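You operate a simulated robot arm through the tools that you are given. There is no shell and no other tool.

The job below is to be done with a simulated robot arm. You get a single attempt, and the scene is never put back.

Task
Fill the pink sachet with lavender to about its red line and clip it shut.
Fine: stand it in the holder, swing the chute over, hold the gate key, park the chute, press the closer key; spill none. Set down upright: what you pick out. Where these are worked on the way, their far stop is far enough and under half their travel is too little: steel chute.

Only the result counts: the job must be done as asked and must still hold three seconds after the hand-in. Knocking over, shifting, dropping, spilling or breaking anything else fails it.

Robot
A 7-joint arm with a fingered hand, fixed in place. Base frame: the origin is on the floor under the middle of its stand, x ahead of it, y to its left, z up; the work surface is at about z = 0.78. Lengths are in m, angles in rad, forces in N, time in s.
It reaches about 1.333 m from its shoulder. Its first joint turns from -1.204 to 3.002 rad. Payload 5 kg.
The TCP is the grasp point between the finger pads, 0.032 m short of the fingertips. In the tool frame z runs along the fingers and y along their closing line. The gripper opens to 0.16 m; its body begins 0.089 m behind the TCP. The gripper is a hand of 3 fingers: y runs from the thumb to the fingers, the wrist lies at [0, 0, -0.252] in the tool frame, and closing takes about 1.5 s.
Orientation is that of the tool frame in the base frame, as a unit quaternion [x, y, z, w]. With the fingers straight down and closing along the base's y, the tool's x points along the base's -x, its y along +y and its z along -z.

Tools
- The arm moves only by the tool nudge_tool. Its argument "moves" is a list of rows, each a list of 7 numbers: the gripper command, from -1 (shut) to 1 (fully open), values between in proportion, then the shift along the tool's x, y, z in m, then the turn, a rotation vector about the tool's x, y, z in rad. In form: [[grip, tx, ty, tz, wx, wy, wz], ...]. A call has 1 to 20 rows; each row is the pose to reach, as a shift and turn from the pose commanded when the call began, along the tool's axes at that moment. A row lasts 0.2 s, in which the tool goes at most 0.05 m and 0.15 rad; a call with a longer step from one row to the next is refused whole, and so is a gripper value outside its range. Where a pose cannot be reached the arm comes as near as it can. A force on the tool above 40 N (or 10 N above the force at the start of the call, whichever is more), or a blocked arm, ends the call early, and 0.2 s more pass. Each finger travels about 0.108 m/s and halts on what it meets, pressing with about 33 N; the grip force reading is that of the motor and also rises with nothing between the fingers. The clock runs only during rows and for 0.2 s after the last one: add rows that repeat a pose to give the fingers time. It gives the time, the measured TCP pose, the force on the tool (base axes), the opening and the grip force at its end, in the units of the frame above (readings bear some noise), with the torque about the TCP (base axes, N m) and any sound that the robot's microphone picked up.
- Cameras (640 x 400 px; columns grow to the right, rows downward): "scene" is fixed at [0.0459, -0.656, 1.3983]; the picture's right is [0.29, -0.96, 0.00], its down [-0.39, -0.12, -0.91] and it looks along [0.87, 0.26, -0.41] (base axes); focal length 328 px, centre (320, 200). "wrist" rides on the gripper at [0.065, -0.004, -0.116] in the tool frame; the picture's right is [0.06, 1.00, 0.00], its down [-0.87, 0.05, -0.49] and it looks along [-0.49, 0.03, 0.87] (tool axes); focal length 261 px, centre (320, 200). There is no depth. A picture from a camera that has moved, and an enlarged one, comes with that camera's place and axes in the base frame and with its lens. The place of the scene camera against the robot may be out by one fixed shift of up to 0.012 m in any direction.
- snapshot(camera): a new picture of that camera. No time passes.
- raise_lower(by): slides the trunk up (or, below 0, down) by that many m; the arm rides with it, the base frame stays. It gives what a move gives, with no picture.
- grasp_type(shape): the hand has 3 fingers and takes this shape, open, in about a second: jaw (thumb against the fingers, like two jaws); tri (thumb and two fingers); tip (a fingertip pinch); poke (one finger out to press); point (the index stretched); flat (the hand flat); cup (the hand cupped); fist (a fist). The gripper value then closes the fingers along that shape, each until it touches; the sizes above hold for jaw. It gives what a move gives, with no picture.
- close_up(camera, box): a new picture of the part [left, top, right, bottom] of that camera's present view, enlarged. No time passes.
- close_job(): hands the job in; it is judged then, once.

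Places have to be worked out from the pictures, the camera data and where the tool is seen. Open the gripper and draw the arm clear of the work before you hand the job in, unless the task says otherwise.

The tools are called after "Call:" as name(argument=value, ...) on one line, values as JSON. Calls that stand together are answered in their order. nudge_tool: Moves the arm, as the interface text tells. Its arguments: {"type":"object","properties":{"moves":{"type":"array"}},"required":["moves"]} The other tools are called the same way: raise_lower (by) moves the trunk up or down; grasp_type (shape) gives the hand a shape; snapshot (camera) takes a picture; close_up (camera, box) takes an enlarged picture of a part of a camera's view; close_job () hands the job in.

At the start:

```text
time: 0.0
tcp_pos: [0.6191, -0.5061, 1.1752]
tool_rot: [0.0, 1.0, 0.0, 0.0]
wrist_force: [-0.2, 0.2, 0.1]
wrist_torque: [0.0, 0.02, -0.01]
finger_gap: 0.1598
finger_force: 0.1
shape: jaw
trunk travel left (down, up): [-0.7, 0.24]
```

scene: 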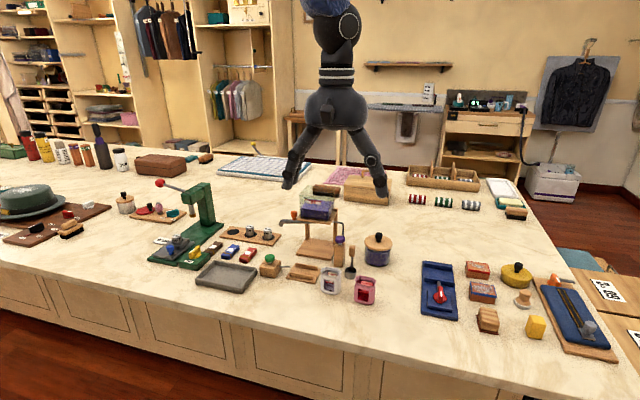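
wrist: 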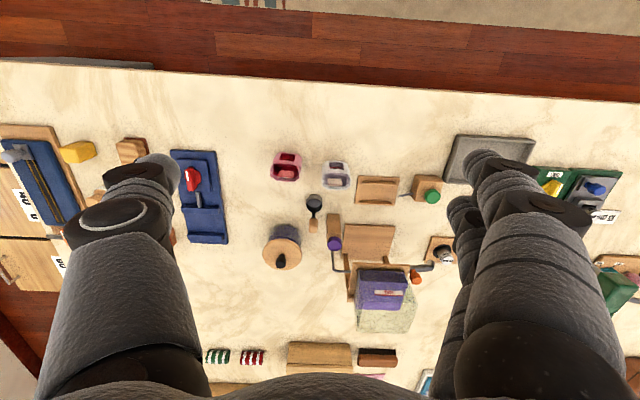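

I start by looking closely at the dispenser, the sachets and their surroundings in both cameras.

Call:
close_up(camera="scene", box=[240, 160, 420, 310])

Call:
close_up(camera="wrist", box=[240, 130, 480, 340])

Call:
close_up(camera="scene", box=[240, 230, 400, 310])

```text
2.67 times, centred on (330, 235) of scene
camera zoom: at [0.0459, -0.656, 1.3983], right [0.29, -0.96, 0.0], down [-0.39, -0.12, -0.91], along [0.87, 0.26, -0.41], focal length 874 px, centre (293, 107)
```

zoom: 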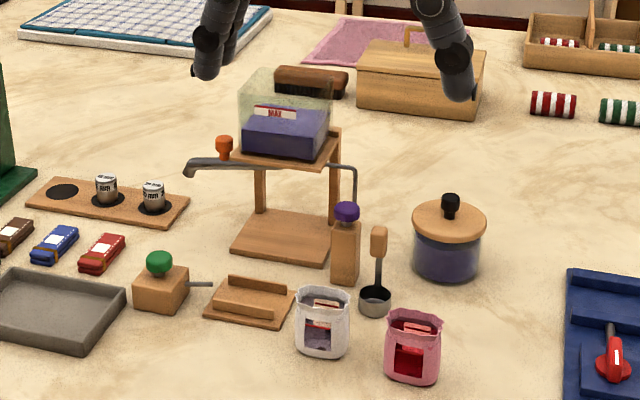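

```text
1.90 times, centred on (360, 235) of wrist
camera zoom: at [0.5525, -0.5104, 1.2902], right [-0.06, 1.0, 0.0], down [0.87, 0.05, 0.49], along [0.49, 0.03, -0.87], focal length 496 px, centre (244, 133)
```

zoom: 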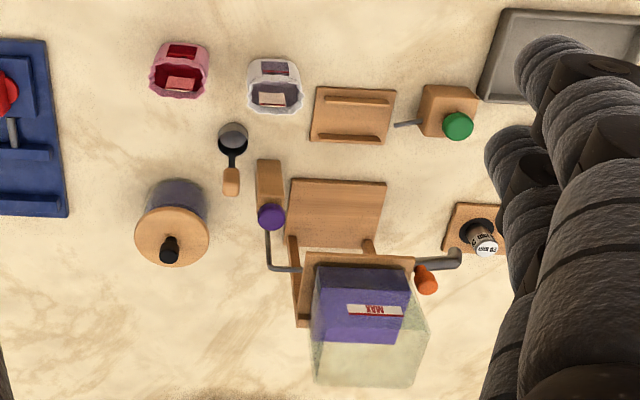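

```text
4.00 times, centred on (320, 270) of scene
camera zoom: at [0.0459, -0.656, 1.3983], right [0.29, -0.96, 0.0], down [-0.39, -0.12, -0.91], along [0.87, 0.26, -0.41], focal length 1310 px, centre (320, -80)
```

zoom: 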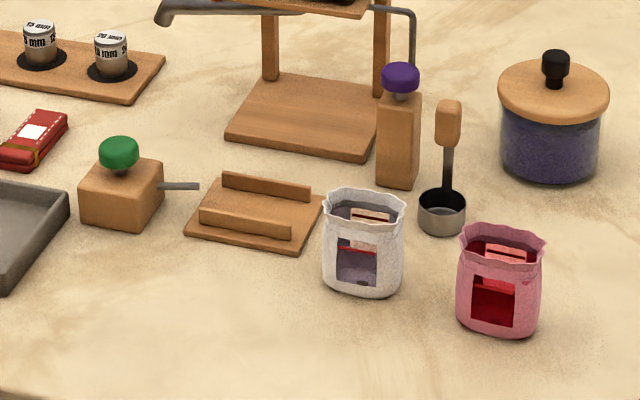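

The hopper, chute with orange knob, purple key (gate, rodded to the hopper), holder, and green key (closer) are at about: holder (0.80,-0.37), purple key (0.88,-0.465,0.89), green key (0.78,-0.276,0.84), orange knob (0.913,-0.307,0.93), pink sachet (0.74,-0.56). I bring the wrist camera closer and tilt it a little to see details.

Call:
nudge_tool(moves=[[1, 0, 0.03, 0.03, 0, -0.1, 0], [1, 0, 0.06, 0.06, 0, -0.2, 0], [1, 0.01, 0.09, 0.09, 0, -0.3, 0], [1, 0.02, 0.1, 0.12, 0, -0.4, 0]])

Call:
snapshot(camera="wrist")

Call:
snapshot(camera="scene")

```text
time: 1.0
tcp_pos: [0.5965, -0.4125, 1.0565]
tool_rot: [0.001, 0.98, 0.002, 0.199]
wrist_force: [-0.5, 0.8, -0.5]
wrist_torque: [0.04, 0.02, 0.01]
finger_gap: 0.16
finger_force: 0.1
shape: jaw
trunk travel left (down, up): [-0.7, 0.24]
```

```text
taken
camera wrist: at [0.4907, -0.4153, 1.1362], right [-0.06, 1.0, -0.02], down [0.61, 0.05, 0.79], along [0.79, 0.03, -0.61], focal length 261 px, centre (320, 200)
```

wrist: 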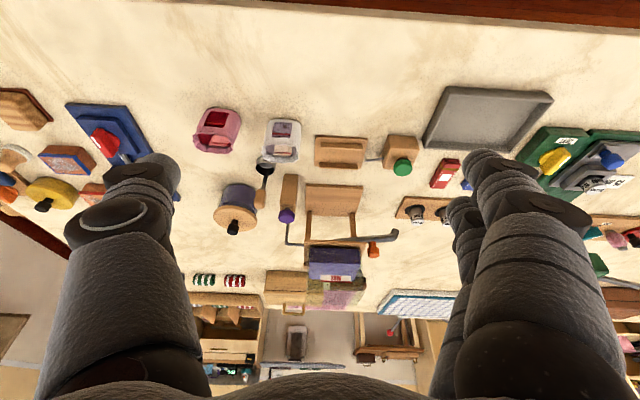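

```text
taken
```

scene: 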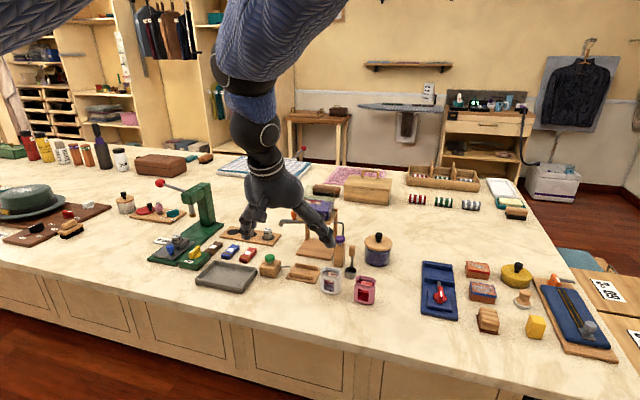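

The picture shows everything upside-down relative to the robot view; I enlarge the rig and the sachets.

Call:
close_up(camera="wrist", box=[260, 170, 420, 310])

Call:
close_up(camera="wrist", box=[180, 90, 340, 190])

Call:
close_up(camera="wrist", box=[300, 110, 460, 210])

```text
2.86 times, centred on (340, 240) of wrist
camera zoom: at [0.4907, -0.4153, 1.1362], right [-0.06, 1.0, -0.02], down [0.61, 0.05, 0.79], along [0.79, 0.03, -0.61], focal length 745 px, centre (263, 86)
```

zoom: 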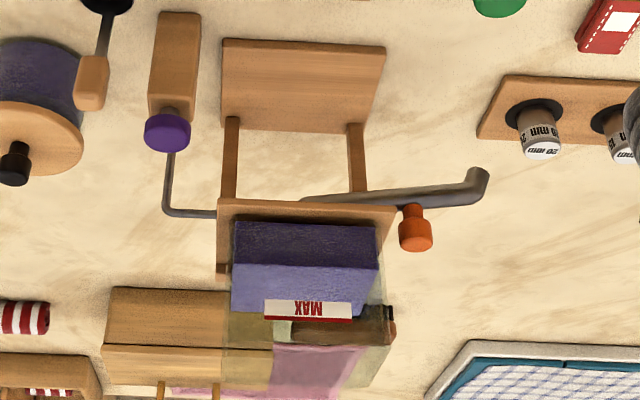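

```text
4.00 times, centred on (260, 140) of wrist
camera zoom: at [0.4907, -0.4153, 1.1362], right [-0.06, 1.0, -0.02], down [0.61, 0.05, 0.79], along [0.79, 0.03, -0.61], focal length 1043 px, centre (560, 440)
```

zoom: 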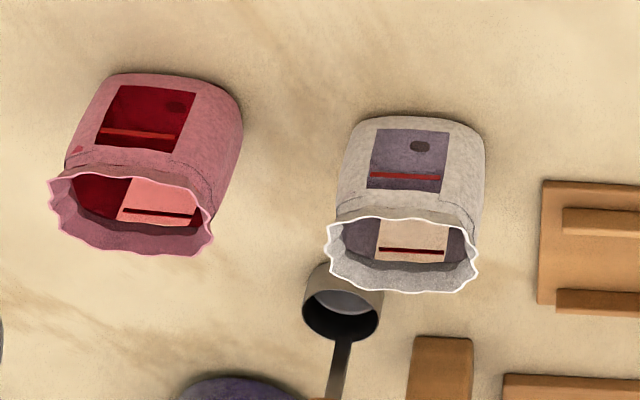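

```text
4.00 times, centred on (380, 160) of wrist
camera zoom: at [0.4907, -0.4153, 1.1362], right [-0.06, 1.0, -0.02], down [0.61, 0.05, 0.79], along [0.79, 0.03, -0.61], focal length 1043 px, centre (80, 360)
```

zoom: 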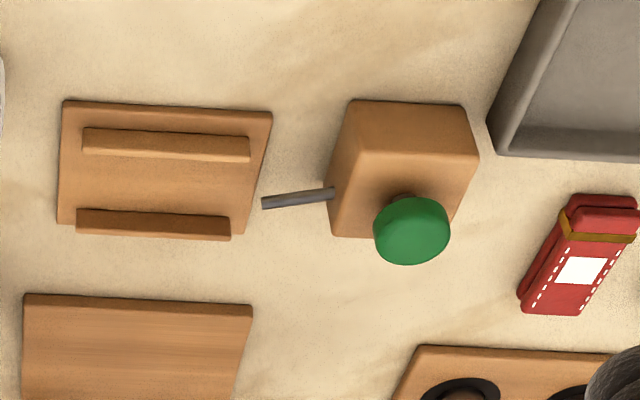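

The holder has two rails along y with a slot between them; the sachets have their windows (red line) facing the robot. I now lower and tilt the hand to see the rig from the front at a shallow angle.

Call:
nudge_tool(moves=[[1, 0.005, 0.01, 0.015, 0, -0.1, 0], [1, 0.01, 0.01, 0.03, 0, -0.2, 0], [1, 0.015, 0.02, 0.04, 0, -0.3, 0], [1, 0.021, 0.02, 0.05, 0, -0.4, 0]])

Call:
snapshot(camera="wrist")

Call:
close_up(camera="wrist", box=[250, 150, 410, 250])

```text
time: 2.0
tcp_pos: [0.5997, -0.3765, 1.0008]
tool_rot: [-0.009, 0.935, 0.009, 0.355]
wrist_force: [0.3, 0.5, 0.5]
wrist_torque: [-0.05, 0.04, -0.05]
finger_gap: 0.1597
finger_force: 0.0
shape: jaw
out of reach, approached as far as the arm can: row 4
trunk travel left (down, up): [-0.7, 0.24]
```

```text
taken
camera wrist: at [0.4737, -0.3818, 1.0435], right [-0.07, 1.0, -0.03], down [0.32, 0.05, 0.95], along [0.94, 0.05, -0.32], focal length 261 px, centre (320, 200)
```

wrist: 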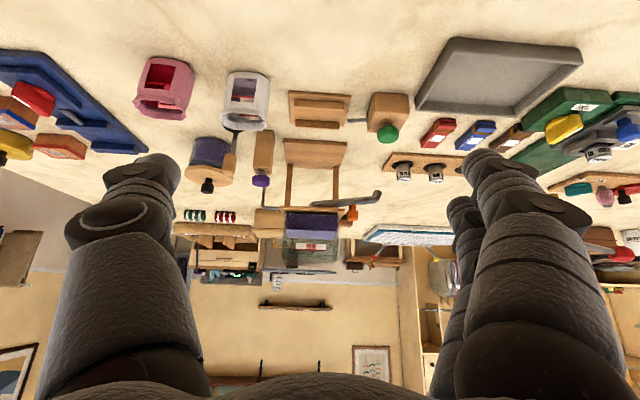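

```text
4.00 times, centred on (330, 200) of wrist
camera zoom: at [0.4737, -0.3818, 1.0435], right [-0.07, 1.0, -0.03], down [0.32, 0.05, 0.95], along [0.94, 0.05, -0.32], focal length 1043 px, centre (280, 200)
```

zoom: 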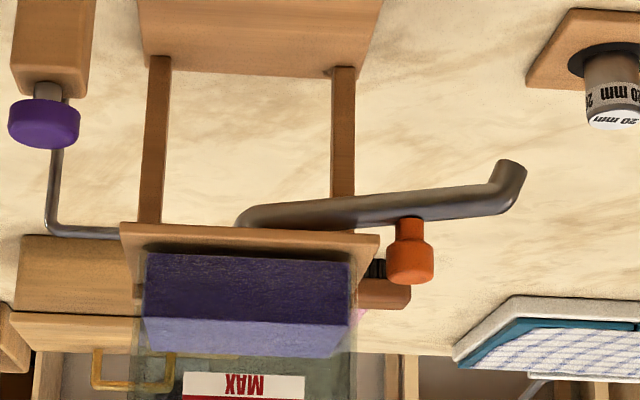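

From here the platform corner is at about (0.882,-0.318,0.92), the chute pivot near (0.906,-0.374,0.90), spout (0.922,-0.249,0.873), knob (0.915,-0.300,0.92). I now take enlarged pictures of the sachets, holder and keys from this pose for triangulation.

Call:
close_up(camera="wrist", box=[120, 40, 280, 140])

Call:
close_up(camera="wrist", box=[270, 70, 430, 170])

Call:
close_up(camera="wrist", box=[180, 120, 340, 220])

```text
4.00 times, centred on (200, 90) of wrist
camera zoom: at [0.4737, -0.3818, 1.0435], right [-0.07, 1.0, -0.03], down [0.32, 0.05, 0.95], along [0.94, 0.05, -0.32], focal length 1043 px, centre (800, 640)
```

zoom: 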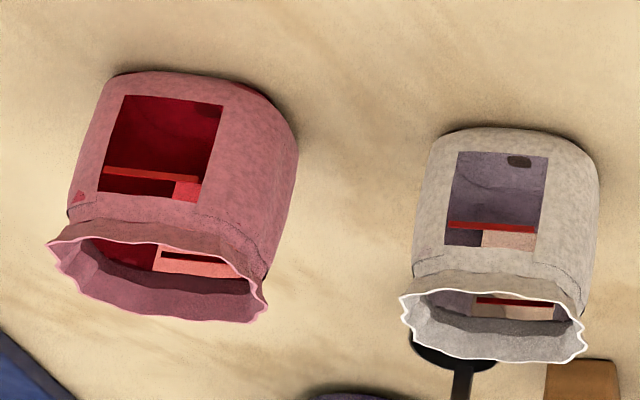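

```text
4.00 times, centred on (350, 120) of wrist
camera zoom: at [0.4737, -0.3818, 1.0435], right [-0.07, 1.0, -0.03], down [0.32, 0.05, 0.95], along [0.94, 0.05, -0.32], focal length 1043 px, centre (200, 520)
```

zoom: 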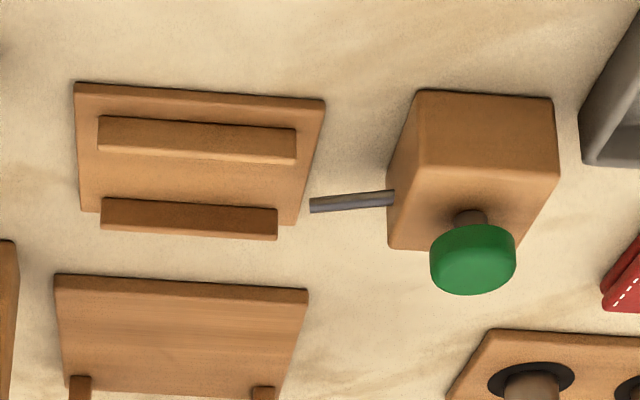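

```text
4.00 times, centred on (260, 170) of wrist
camera zoom: at [0.4737, -0.3818, 1.0435], right [-0.07, 1.0, -0.03], down [0.32, 0.05, 0.95], along [0.94, 0.05, -0.32], focal length 1043 px, centre (560, 320)
```

zoom: 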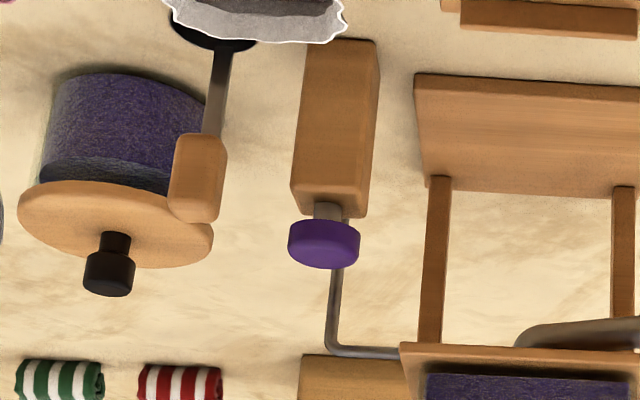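

The pink sachet comes out at about (0.744,-0.558), rim z≈0.85, ~0.055 wide in y and ~0.036 deep in x, with only ~0.037 m to the white one, so a grip along x is needed there. I look at the hand itself to judge finger thickness.

Call:
close_up(camera="scene", box=[200, 80, 400, 280])

Call:
close_up(camera="wrist", box=[420, 130, 640, 330])

```text
2.00 times, centred on (300, 180) of scene
camera zoom: at [0.0459, -0.656, 1.3983], right [0.29, -0.96, 0.0], down [-0.39, -0.12, -0.91], along [0.87, 0.26, -0.41], focal length 655 px, centre (360, 240)
```

zoom: 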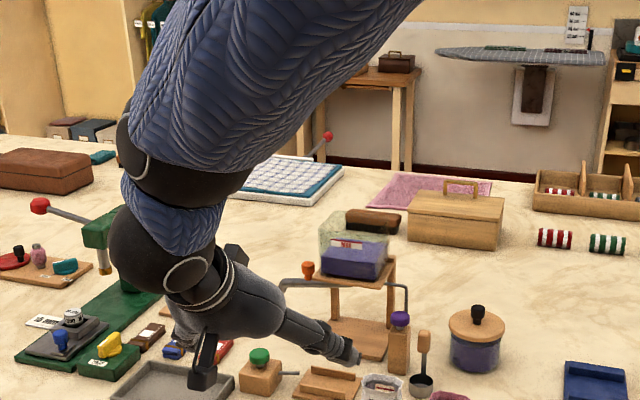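

```text
2.00 times, centred on (530, 230) of wrist
camera zoom: at [0.4737, -0.3818, 1.0435], right [-0.07, 1.0, -0.03], down [0.32, 0.05, 0.95], along [0.94, 0.05, -0.32], focal length 521 px, centre (-100, 140)
```

zoom: 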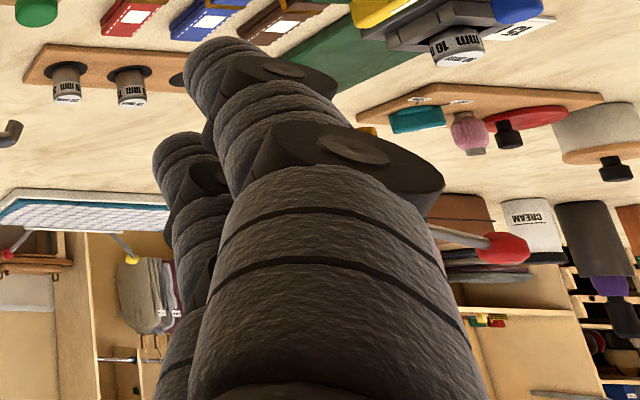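

The fingers are thick toward the palm but taper at the tips. I return the hand to vertical and raised, clear of everything, before turning it for a grip along x.

Call:
nudge_tool(moves=[[1, -0.03, -0.01, -0.012, 0, 0.14, 0], [1, -0.06, -0.02, -0.024, 0, 0.28, 0], [1, -0.09, -0.03, -0.036, 0, 0.42, 0], [1, -0.11, -0.04, -0.05, 0, 0.56, 0], [1, -0.118, -0.05, -0.0536, 0, 0.7, 0], [1, -0.118, -0.05, -0.0536, 0, 0.75, 0]])

```text
time: 3.4
tcp_pos: [0.6554, -0.4283, 1.1181]
tool_rot: [-0.012, 1.0, 0.007, -0.011]
wrist_force: [-0.1, 0.4, 0.3]
wrist_torque: [0.0, -0.03, 0.01]
finger_gap: 0.1599
finger_force: 0.0
shape: jaw
trunk travel left (down, up): [-0.7, 0.24]
```

Now I turn the hand 90° about the vertical, so that the thumb is toward the robot and the closing line is along x, and part-close it to see its outline.

Call:
nudge_tool(moves=[[0.6, 0, 0, 0, 0, 0, 0.145], [0.3, 0, 0, 0, 0, 0, 0.29], [0.0, 0, 0, 0, 0, 0, 0.435], [-0.2, 0, 0, 0, 0, 0, 0.58], [-0.4, 0, 0, 0, 0, 0, 0.725], [-0.4, 0, 0, 0, 0, 0, 0.87], [-0.4, 0, 0, 0, 0, 0, 1.015], [-0.4, 0, 0, 0, 0, 0, 1.16], [-0.4, 0, 0, 0, 0, 0, 1.305], [-0.4, 0, 0, 0, 0, 0, 1.45], [-0.4, 0, 0, 0, 0, 0, 1.57]])

Call:
snapshot(camera="wrist")

Call:
close_up(camera="scene", box=[200, 20, 440, 280])

```text
time: 5.8
tcp_pos: [0.6555, -0.427, 1.1186]
tool_rot: [0.7, 0.714, -0.004, -0.013]
wrist_force: [-0.3, 0.1, -1.4]
wrist_torque: [0.01, -0.01, 0.0]
finger_gap: 0.0483
finger_force: 0.1
shape: jaw
trunk travel left (down, up): [-0.7, 0.24]
```

```text
taken
camera wrist: at [0.6516, -0.3628, 1.2342], right [1.0, 0.08, -0.02], down [0.08, -0.87, 0.48], along [0.02, -0.48, -0.88], focal length 261 px, centre (320, 200)
```

wrist: 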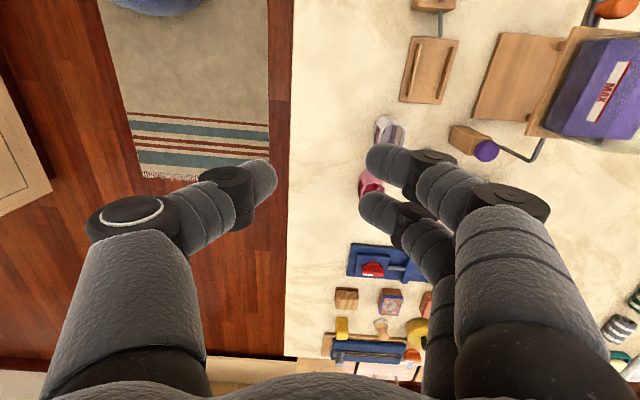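

```text
1.54 times, centred on (320, 150) of scene
camera zoom: at [0.0459, -0.656, 1.3983], right [0.29, -0.96, 0.0], down [-0.39, -0.12, -0.91], along [0.87, 0.26, -0.41], focal length 504 px, centre (320, 277)
```

zoom: 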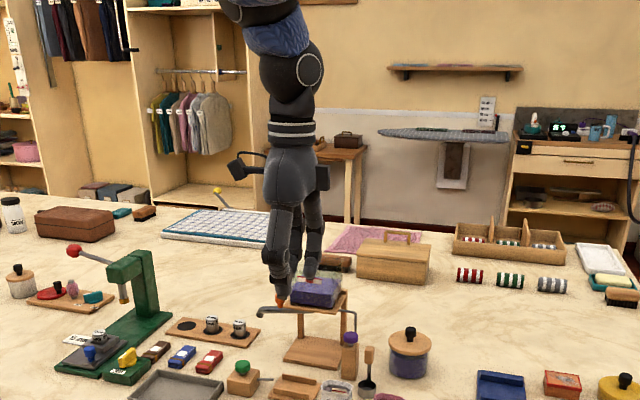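

With the gap at 0.048 the knuckles reach about ±0.085 m along the closing line, so for the holder a grip along y will be better; I'll first pick the pink sachet with this x-grip, stand it on free table at about (0.68,-0.34), then regrip. I move over the pink sachet at a safe height and level the hand.

Call:
nudge_tool(moves=[[-0.2, -0.027, 0.018, 0.02, -0.005, -0.0025, 0.01], [0.0, -0.054, 0.036, 0.045, -0.01, -0.005, 0.02], [0.0, -0.081, 0.054, 0.07, -0.015, -0.0075, 0.03], [0.0, -0.108, 0.072, 0.1, -0.02, -0.01, 0.04], [0.0, -0.1346, 0.0892, 0.1352, -0.024, -0.0125, 0.057], [0.0, -0.1346, 0.0892, 0.1352, -0.024, -0.0125, 0.057]])

Call:
snapshot(camera="wrist")

Call:
close_up(camera="scene", box=[280, 160, 440, 320])

```text
time: 7.2
tcp_pos: [0.7459, -0.558, 0.9813]
tool_rot: [0.72, 0.694, 0.001, 0.0]
wrist_force: [-0.3, 0.3, -0.4]
wrist_torque: [-0.04, -0.01, -0.02]
finger_gap: 0.0795
finger_force: 0.0
shape: jaw
trunk travel left (down, up): [-0.7, 0.24]
```

```text
taken
camera wrist: at [0.7423, -0.4927, 1.0958], right [1.0, 0.03, 0.0], down [0.02, -0.87, 0.49], along [0.02, -0.49, -0.87], focal length 261 px, centre (320, 200)
```

wrist: 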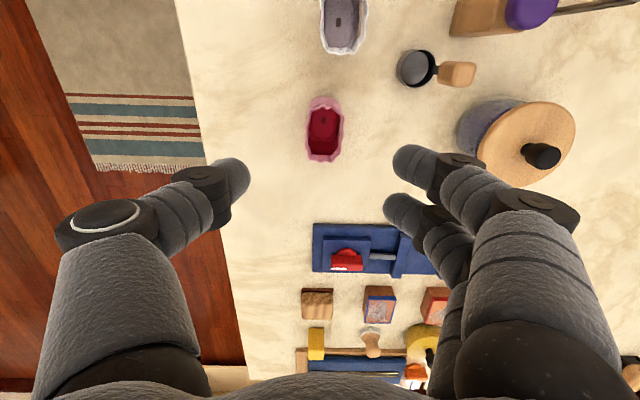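

```text
2.50 times, centred on (360, 240) of scene
camera zoom: at [0.0459, -0.656, 1.3983], right [0.29, -0.96, 0.0], down [-0.39, -0.12, -0.91], along [0.87, 0.26, -0.41], focal length 819 px, centre (220, 100)
```

zoom: 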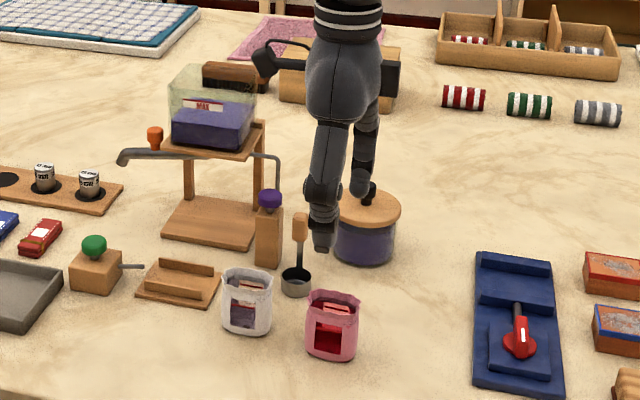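

The pink sachet is seen from above; I enlarge it to fix its centre and yaw.

Call:
close_up(camera="wrist", box=[272, 90, 384, 170])

Call:
close_up(camera="wrist", box=[280, 0, 440, 100])

```text
5.00 times, centred on (328, 130) of wrist
camera zoom: at [0.7423, -0.4927, 1.0958], right [1.0, 0.03, 0.0], down [0.02, -0.87, 0.49], along [0.02, -0.49, -0.87], focal length 1303 px, centre (280, 550)
```

zoom: 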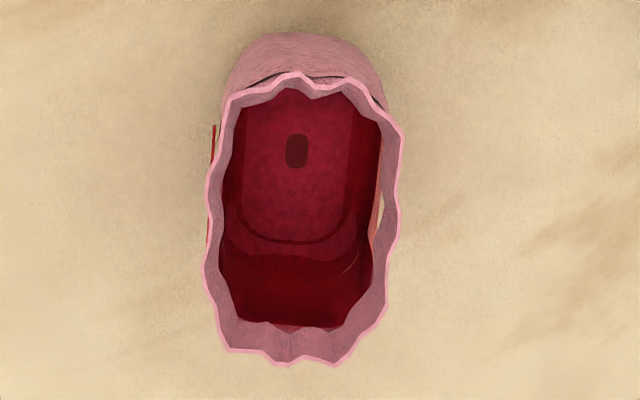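

```text
4.00 times, centred on (360, 50) of wrist
camera zoom: at [0.7423, -0.4927, 1.0958], right [1.0, 0.03, 0.0], down [0.02, -0.87, 0.49], along [0.02, -0.49, -0.87], focal length 1043 px, centre (160, 800)
```

zoom: 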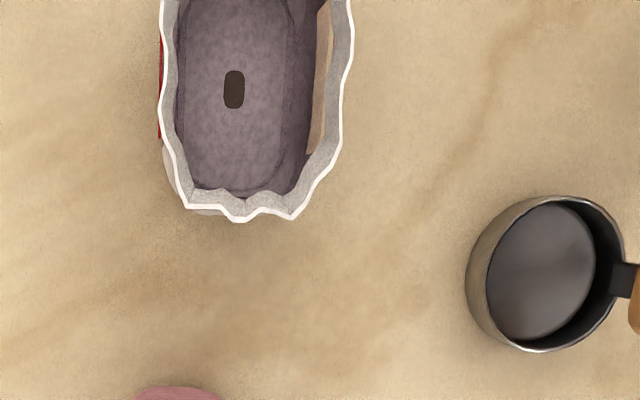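

The sachet centre comes out at (0.750,-0.560), yaw about −0.04, matching the hand's yaw now. I narrow the gap to 0.06 and descend part-way, then check.

Call:
nudge_tool(moves=[[-0.25, -0.002, 0.002, 0.02, 0, 0, 0], [-0.25, -0.0038, 0.0046, 0.045, 0, 0, 0], [-0.25, -0.0038, 0.0046, 0.07, 0, 0, 0], [-0.25, -0.0038, 0.0046, 0.09, 0, 0, 0], [-0.25, -0.0038, 0.0046, 0.09, 0, 0, 0]])

Call:
snapshot(camera="wrist")

Call:
close_up(camera="scene", box=[280, 180, 440, 320])

```text
time: 8.4
tcp_pos: [0.7502, -0.5637, 0.8896]
tool_rot: [0.72, 0.694, 0.001, 0.0]
wrist_force: [-0.8, 0.4, 0.2]
wrist_torque: [-0.05, 0.01, -0.02]
finger_gap: 0.0604
finger_force: 0.0
shape: jaw
trunk travel left (down, up): [-0.7, 0.24]
```

```text
taken
camera wrist: at [0.7472, -0.4966, 1.0046], right [1.0, 0.03, 0.0], down [0.02, -0.87, 0.49], along [0.02, -0.49, -0.87], focal length 261 px, centre (320, 200)
```

wrist: 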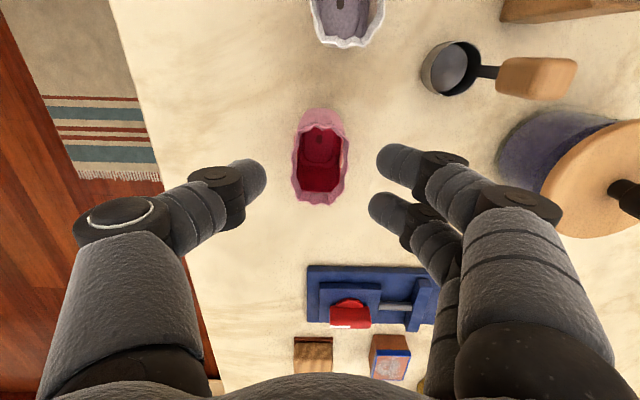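

```text
2.86 times, centred on (360, 250) of scene
camera zoom: at [0.0459, -0.656, 1.3983], right [0.29, -0.96, 0.0], down [-0.39, -0.12, -0.91], along [0.87, 0.26, -0.41], focal length 936 px, centre (206, 57)
```

zoom: 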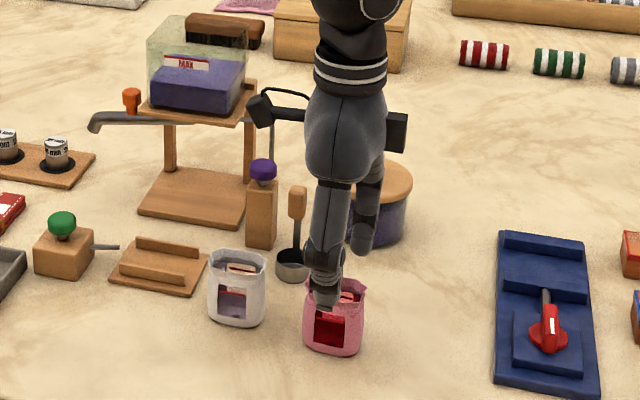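

The sachet sits centred between thumb and fingers. I lower the last 0.065 m, close on it, and hold for the fingers to settle.

Call:
nudge_tool(moves=[[-0.25, 0, 0, 0.02, 0, 0, 0], [-0.25, 0, 0, 0.04, 0, 0, 0], [-0.25, 0, 0, 0.064, 0, 0, 0], [-0.25, 0, 0, 0.064, 0, 0, 0], [-0.5, 0, 0, 0.064, 0, 0, 0], [-0.7, 0, 0, 0.064, 0, 0, 0], [-0.7, 0, 0, 0.064, 0, 0, 0], [-0.7, 0, 0, 0.064, 0, 0, 0]])

Call:
snapshot(camera="wrist")

Call:
close_up(camera="scene", box=[280, 180, 440, 320])

```text
time: 10.2
tcp_pos: [0.7495, -0.5622, 0.8266]
tool_rot: [0.72, 0.694, 0.0, 0.001]
wrist_force: [0.0, -0.2, 0.1]
wrist_torque: [-0.02, 0.01, 0.02]
finger_gap: 0.0287
finger_force: 33.3
shape: jaw
trunk travel left (down, up): [-0.7, 0.24]
```

```text
taken
camera wrist: at [0.7456, -0.4971, 0.9417], right [1.0, 0.03, 0.0], down [0.02, -0.87, 0.49], along [0.01, -0.49, -0.87], focal length 261 px, centre (320, 200)
```

wrist: 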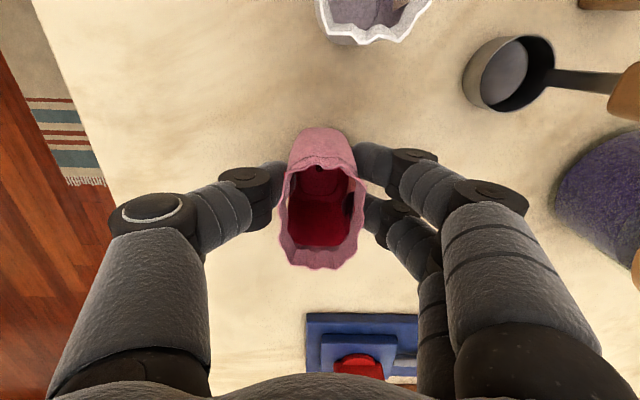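

```text
2.86 times, centred on (360, 250) of scene
camera zoom: at [0.0459, -0.656, 1.3983], right [0.29, -0.96, 0.0], down [-0.39, -0.12, -0.91], along [0.87, 0.26, -0.41], focal length 936 px, centre (206, 57)
```

zoom: 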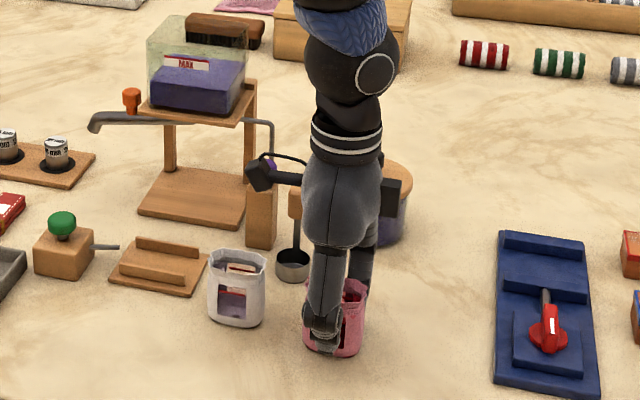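

Gripped at 0.029 m with 33 N. I lift it straight up by 0.15 m and check that it hangs upright before carrying it.

Call:
nudge_tool(moves=[[-0.7, 0, 0, -0.01, 0, 0, 0], [-0.7, 0, 0, -0.03, 0, 0, 0], [-0.7, 0, 0, -0.06, 0, 0, 0], [-0.7, 0, 0, -0.09, 0, 0, 0], [-0.7, 0, 0, -0.12, 0, 0, 0], [-0.7, 0, 0, -0.15, 0, 0, 0], [-0.7, 0, 0, -0.15, 0, 0, 0]])

Call:
close_up(camera="scene", box=[260, 160, 440, 320])

Call:
snapshot(camera="wrist")

```text
time: 11.8
tcp_pos: [0.7516, -0.5626, 0.9753]
tool_rot: [0.719, 0.695, 0.0, 0.001]
wrist_force: [0.5, -0.6, -0.9]
wrist_torque: [0.01, -0.01, 0.01]
finger_gap: 0.029
finger_force: 32.8
shape: jaw
trunk travel left (down, up): [-0.7, 0.24]
```

```text
2.50 times, centred on (350, 240) of scene
camera zoom: at [0.0459, -0.656, 1.3983], right [0.29, -0.96, 0.0], down [-0.39, -0.12, -0.91], along [0.87, 0.26, -0.41], focal length 819 px, centre (245, 100)
```

zoom: 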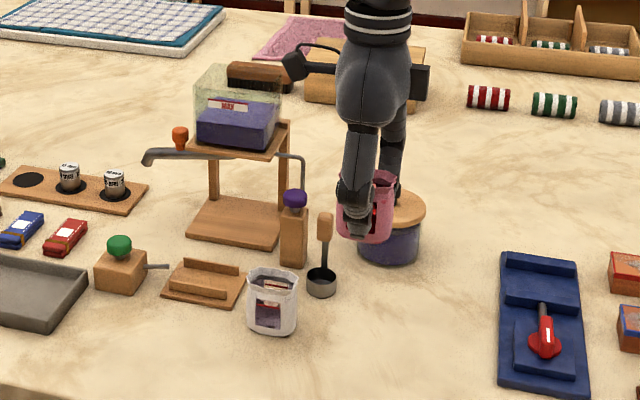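

```text
taken
camera wrist: at [0.7488, -0.4963, 1.0899], right [1.0, 0.03, 0.0], down [0.02, -0.87, 0.49], along [0.01, -0.49, -0.87], focal length 261 px, centre (320, 200)
```

wrist: 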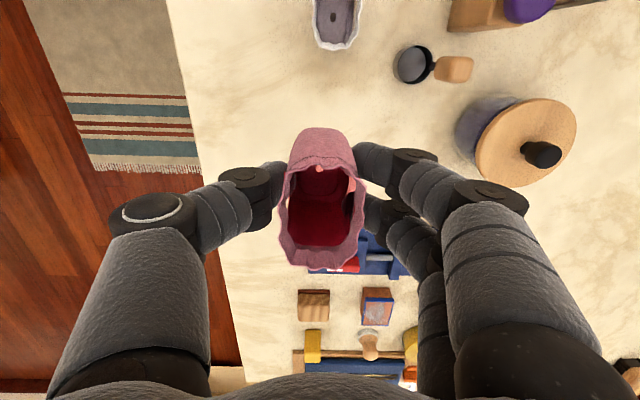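

It hangs upright in the grip. I carry it at this height over to above the free spot (0.68,-0.345), squaring its yaw.

Call:
nudge_tool(moves=[[-0.7, 0.02, -0.0075, 0, 0, 0, 0], [-0.7, 0.055, -0.02, 0, 0, 0, -0.006], [-0.7, 0.095, -0.035, 0, 0, 0, -0.012], [-0.7, 0.135, -0.05, 0, 0, 0, -0.02], [-0.7, 0.175, -0.065, 0, 0, 0, -0.03], [-0.7, 0.2, -0.075, 0, 0, 0, -0.037], [-0.7, 0.2148, -0.0796, 0, 0, 0, -0.037], [-0.7, 0.2148, -0.0796, 0, 0, 0, -0.037]])

Call:
snapshot(camera="wrist")

Call:
close_up(camera="scene", box=[200, 160, 400, 320])

```text
time: 13.6
tcp_pos: [0.6771, -0.3413, 0.9755]
tool_rot: [0.706, 0.709, 0.0, 0.001]
wrist_force: [-0.7, 0.3, -0.2]
wrist_torque: [0.01, 0.0, -0.03]
finger_gap: 0.0287
finger_force: 32.8
shape: jaw
trunk travel left (down, up): [-0.7, 0.24]
```

```text
taken
camera wrist: at [0.6724, -0.276, 1.0898], right [1.0, 0.07, 0.0], down [0.06, -0.87, 0.49], along [0.03, -0.49, -0.87], focal length 261 px, centre (320, 200)
```

wrist: 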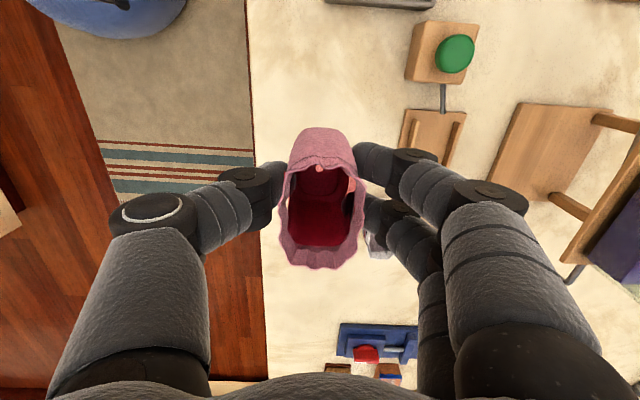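

```text
2.50 times, centred on (300, 240) of scene
camera zoom: at [0.0459, -0.656, 1.3983], right [0.29, -0.96, 0.0], down [-0.39, -0.12, -0.91], along [0.87, 0.26, -0.41], focal length 819 px, centre (370, 100)
```

zoom: 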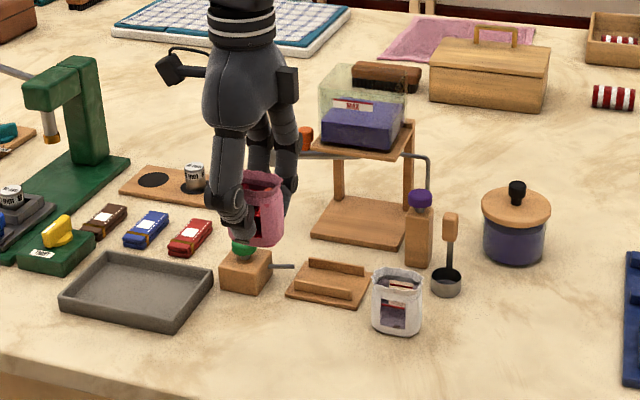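

Still well held; the spot below is empty. I lower it to the table (grip height 0.827) and check before opening.

Call:
nudge_tool(moves=[[-0.7, 0, 0, 0.03, 0, 0, 0], [-0.7, 0, 0, 0.06, 0, 0, 0], [-0.7, 0, 0, 0.09, 0, 0, 0], [-0.7, 0, 0, 0.12, 0, 0, 0], [-0.7, 0, 0, 0.138, 0, 0, 0], [-0.7, 0, 0, 0.145, 0, 0, 0], [-0.7, 0, 0, 0.149, 0, 0, 0], [-0.7, 0, 0, 0.149, 0, 0, 0]])

Call:
close_up(camera="scene", box=[200, 180, 360, 320])

```text
time: 15.4
tcp_pos: [0.6774, -0.3446, 0.8258]
tool_rot: [0.706, 0.708, 0.0, 0.001]
wrist_force: [-0.8, -0.4, 3.4]
wrist_torque: [0.01, -0.06, 0.04]
finger_gap: 0.0285
finger_force: 32.7
shape: jaw
trunk travel left (down, up): [-0.7, 0.24]
```

```text
2.86 times, centred on (280, 250) of scene
camera zoom: at [0.0459, -0.656, 1.3983], right [0.29, -0.96, 0.0], down [-0.39, -0.12, -0.91], along [0.87, 0.26, -0.41], focal length 936 px, centre (434, 57)
```

zoom: 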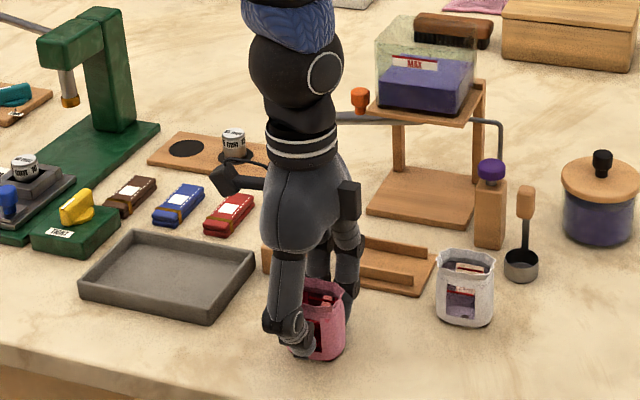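

Contact with the table (3.4 N upward). I open to a 0.06 gap slowly and rise straight up.

Call:
nudge_tool(moves=[[-0.6, 0, 0, 0, 0, 0, 0], [-0.5, 0, 0, 0, 0, 0, 0], [-0.35, 0, 0, 0, 0, 0, 0], [-0.25, 0, 0, 0, 0, 0, 0], [-0.25, 0, 0, 0, 0, 0, 0], [-0.25, 0, 0, -0.02, 0, 0, 0], [-0.25, 0, 0, -0.05, 0, 0, 0], [-0.25, 0, 0, -0.09, 0, 0, 0], [-0.25, 0, 0, -0.13, 0, 0, 0], [-0.25, 0, 0, -0.15, 0, 0, 0]])

Call:
snapshot(camera="wrist")

Call:
close_up(camera="scene", box=[200, 180, 360, 320])

```text
time: 17.6
tcp_pos: [0.6774, -0.3441, 0.9776]
tool_rot: [0.706, 0.708, 0.0, 0.0]
wrist_force: [0.4, -0.3, 0.5]
wrist_torque: [0.0, 0.0, 0.03]
finger_gap: 0.0594
finger_force: 0.1
shape: jaw
trunk travel left (down, up): [-0.7, 0.24]
```

```text
taken
camera wrist: at [0.6708, -0.2792, 1.0923], right [1.0, 0.07, 0.0], down [0.06, -0.87, 0.49], along [0.03, -0.49, -0.87], focal length 261 px, centre (320, 200)
```

wrist: 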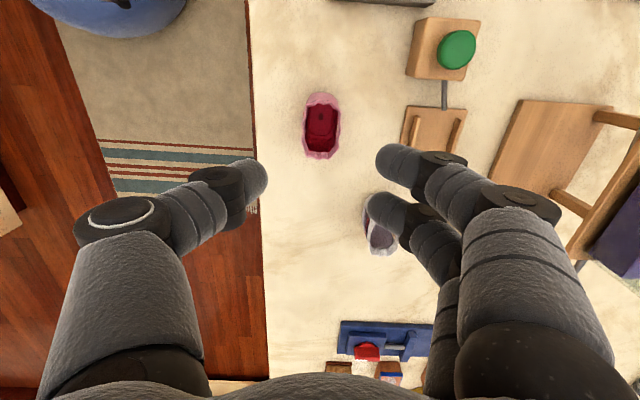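

```text
2.86 times, centred on (280, 250) of scene
camera zoom: at [0.0459, -0.656, 1.3983], right [0.29, -0.96, 0.0], down [-0.39, -0.12, -0.91], along [0.87, 0.26, -0.41], focal length 936 px, centre (434, 57)
```

zoom: 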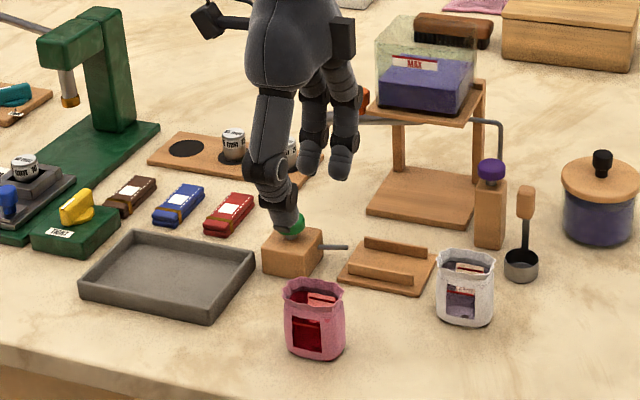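

The pink sachet stands upright on free table. I enlarge the view of it and of the holder for exact placement.

Call:
close_up(camera="wrist", box=[272, 85, 384, 165])

Call:
close_up(camera="wrist", box=[370, 0, 530, 200])

```text
5.00 times, centred on (328, 125) of wrist
camera zoom: at [0.6708, -0.2792, 1.0923], right [1.0, 0.07, 0.0], down [0.06, -0.87, 0.49], along [0.03, -0.49, -0.87], focal length 1303 px, centre (280, 575)
```

zoom: 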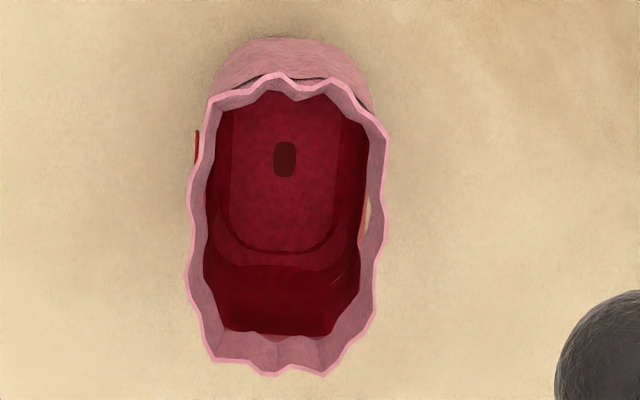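

```text
2.00 times, centred on (450, 100) of wrist
camera zoom: at [0.6708, -0.2792, 1.0923], right [1.0, 0.07, 0.0], down [0.06, -0.87, 0.49], along [0.03, -0.49, -0.87], focal length 521 px, centre (60, 400)
```

zoom: 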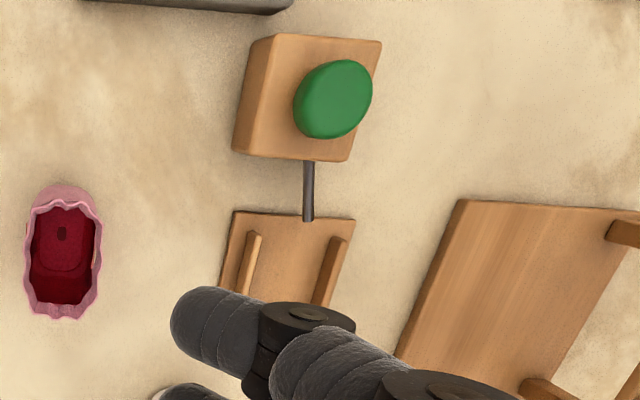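

Sachet centre is (0.6765,-0.342), square to the axes. I rotate the hand back 90° above it so it closes along y, with a 0.084 gap.

Call:
nudge_tool(moves=[[-0.1, 0, 0, 0, 0, 0, -0.145], [0.05, 0, 0, 0, 0, 0, -0.29], [0.05, 0, 0, 0, 0, 0, -0.435], [0.05, 0, 0, 0, 0, 0, -0.58], [0.05, 0, 0, 0, 0, 0, -0.725], [0.05, 0, 0, 0, 0, 0, -0.87], [0.05, 0, 0, 0, 0, 0, -1.015], [0.05, 0, 0, 0, 0, 0, -1.16], [0.05, 0, 0, 0, 0, 0, -1.305], [0.05, 0.002, -0.001, 0, 0, 0, -1.45], [0.05, 0.002, -0.001, 0, 0, 0, -1.568], [0.05, 0.002, -0.001, 0, 0, 0, -1.568]])

Call:
snapshot(camera="wrist")

```text
time: 20.2
tcp_pos: [0.6777, -0.3426, 0.976]
tool_rot: [-0.001, 1.0, 0.0, 0.001]
wrist_force: [-0.2, -0.1, -0.5]
wrist_torque: [0.01, 0.02, 0.01]
finger_gap: 0.0833
finger_force: 0.0
shape: jaw
trunk travel left (down, up): [-0.7, 0.24]
```

```text
taken
camera wrist: at [0.6105, -0.3466, 1.0913], right [-0.06, 1.0, 0.0], down [0.87, 0.06, 0.49], along [0.49, 0.03, -0.87], focal length 261 px, centre (320, 200)
```

wrist: 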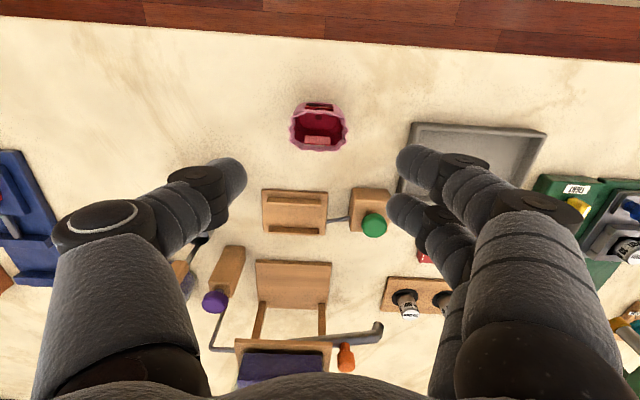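

Good overhead view; I enlarge the holder and the sachet to refine positions.

Call:
close_up(camera="wrist", box=[250, 180, 410, 280])

Call:
close_up(camera="wrist", box=[264, 85, 376, 165])

Call:
close_up(camera="wrist", box=[190, 250, 400, 380])

```text
4.00 times, centred on (330, 230) of wrist
camera zoom: at [0.6105, -0.3466, 1.0913], right [-0.06, 1.0, 0.0], down [0.87, 0.06, 0.49], along [0.49, 0.03, -0.87], focal length 1043 px, centre (280, 80)
```

zoom: 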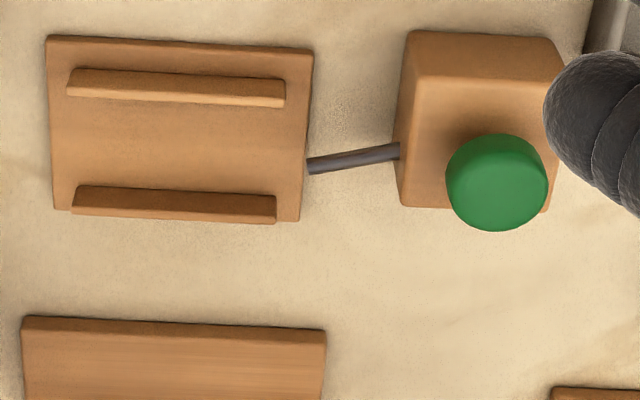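

```text
5.00 times, centred on (320, 125) of wrist
camera zoom: at [0.6105, -0.3466, 1.0913], right [-0.06, 1.0, 0.0], down [0.87, 0.06, 0.49], along [0.49, 0.03, -0.87], focal length 1303 px, centre (320, 575)
```

zoom: 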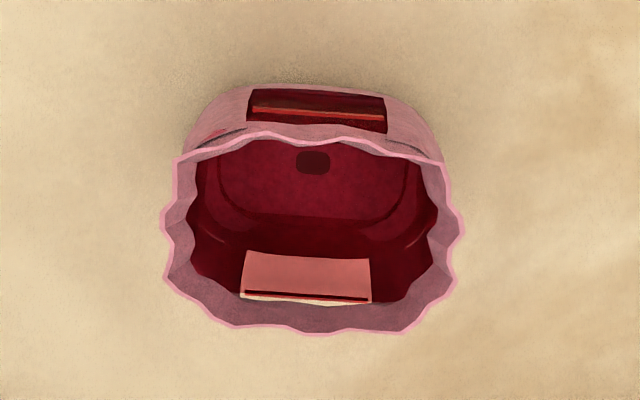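

```text
3.05 times, centred on (295, 315) of wrist
camera zoom: at [0.6105, -0.3466, 1.0913], right [-0.06, 1.0, 0.0], down [0.87, 0.06, 0.49], along [0.49, 0.03, -0.87], focal length 794 px, centre (396, -150)
```

zoom: 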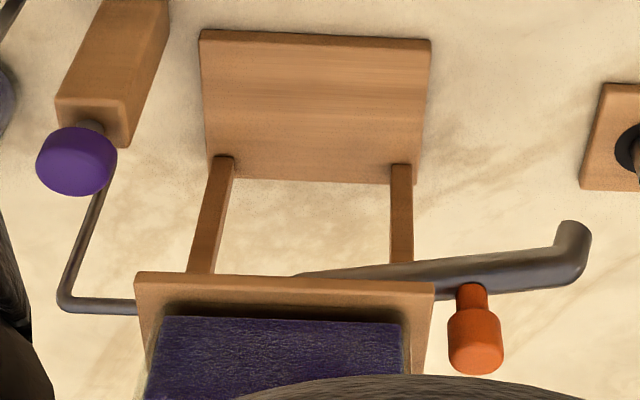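

Holder board centre ≈(0.805,-0.370), slot between rails ≈0.786–0.828 in x; sachet seen by the same camera at (0.675,-0.344), so the carry is about (+0.1305,-0.027). I descend around the sachet to z=0.840 with the jaws along y.

Call:
nudge_tool(moves=[[0.05, 0.0005, -0.0005, 0.03, 0, 0, 0], [0.05, 0.001, -0.001, 0.06, 0, 0, 0], [0.05, 0.0015, -0.001, 0.09, 0, 0, 0], [0.05, 0.0015, -0.001, 0.115, 0, 0, 0], [0.05, 0.0015, -0.001, 0.136, 0, 0, 0], [0.05, 0.0015, -0.001, 0.136, 0, 0, 0]])

Call:
snapshot(camera="wrist")

Call:
close_up(camera="scene", box=[200, 180, 360, 320])

```text
time: 21.6
tcp_pos: [0.6765, -0.3427, 0.8404]
tool_rot: [0.0, 1.0, 0.0, 0.001]
wrist_force: [0.3, 0.2, 0.1]
wrist_torque: [0.01, 0.01, 0.03]
finger_gap: 0.0832
finger_force: 0.1
shape: jaw
trunk travel left (down, up): [-0.7, 0.24]
```

```text
taken
camera wrist: at [0.6095, -0.347, 0.9553], right [-0.06, 1.0, 0.0], down [0.87, 0.05, 0.49], along [0.49, 0.03, -0.87], focal length 261 px, centre (320, 200)
```

wrist: 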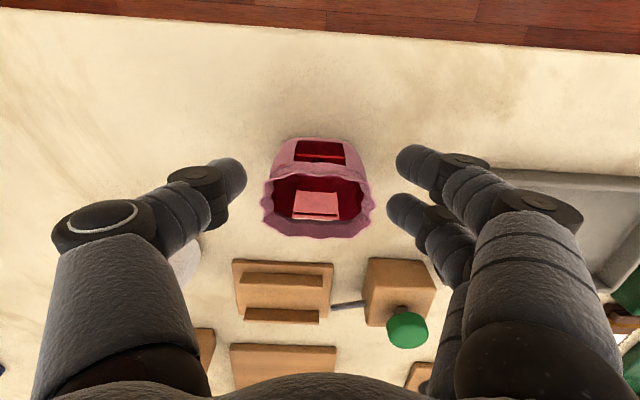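

```text
2.86 times, centred on (280, 250) of scene
camera zoom: at [0.0459, -0.656, 1.3983], right [0.29, -0.96, 0.0], down [-0.39, -0.12, -0.91], along [0.87, 0.26, -0.41], focal length 936 px, centre (434, 57)
```

zoom: 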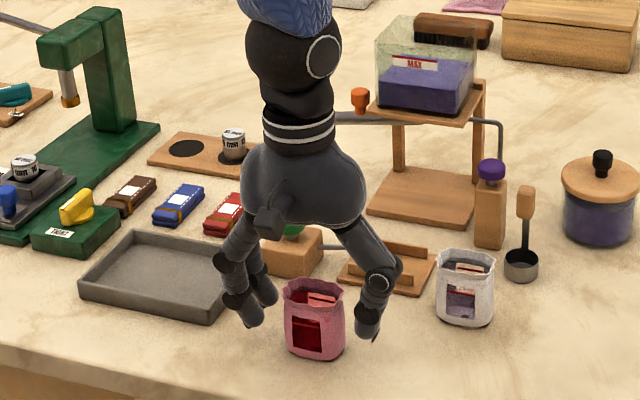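

Sachet is centred between thumb and fingers. I close on it.

Call:
nudge_tool(moves=[[-0.15, 0, 0, 0, 0, 0, 0], [-0.3, 0, 0, 0, 0, 0, 0], [-0.5, 0, 0, 0, 0, 0, 0], [-0.5, 0, 0, 0, 0, 0, 0], [-0.5, 0, 0, 0, 0, 0, 0]])

Call:
snapshot(camera="wrist")

```text
time: 22.8
tcp_pos: [0.6757, -0.3426, 0.839]
tool_rot: [0.0, 1.0, -0.001, 0.001]
wrist_force: [-0.5, 0.1, -0.3]
wrist_torque: [-0.01, -0.01, -0.02]
finger_gap: 0.0455
finger_force: 33.1
shape: jaw
trunk travel left (down, up): [-0.7, 0.24]
```

```text
taken
camera wrist: at [0.6099, -0.3471, 0.9552], right [-0.06, 1.0, 0.0], down [0.87, 0.05, 0.49], along [0.49, 0.03, -0.87], focal length 261 px, centre (320, 200)
```

wrist: 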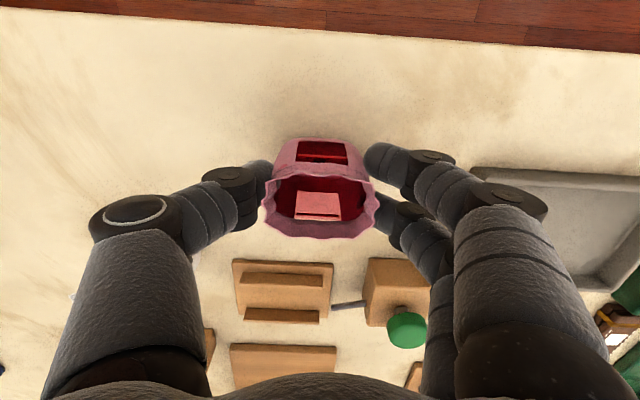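

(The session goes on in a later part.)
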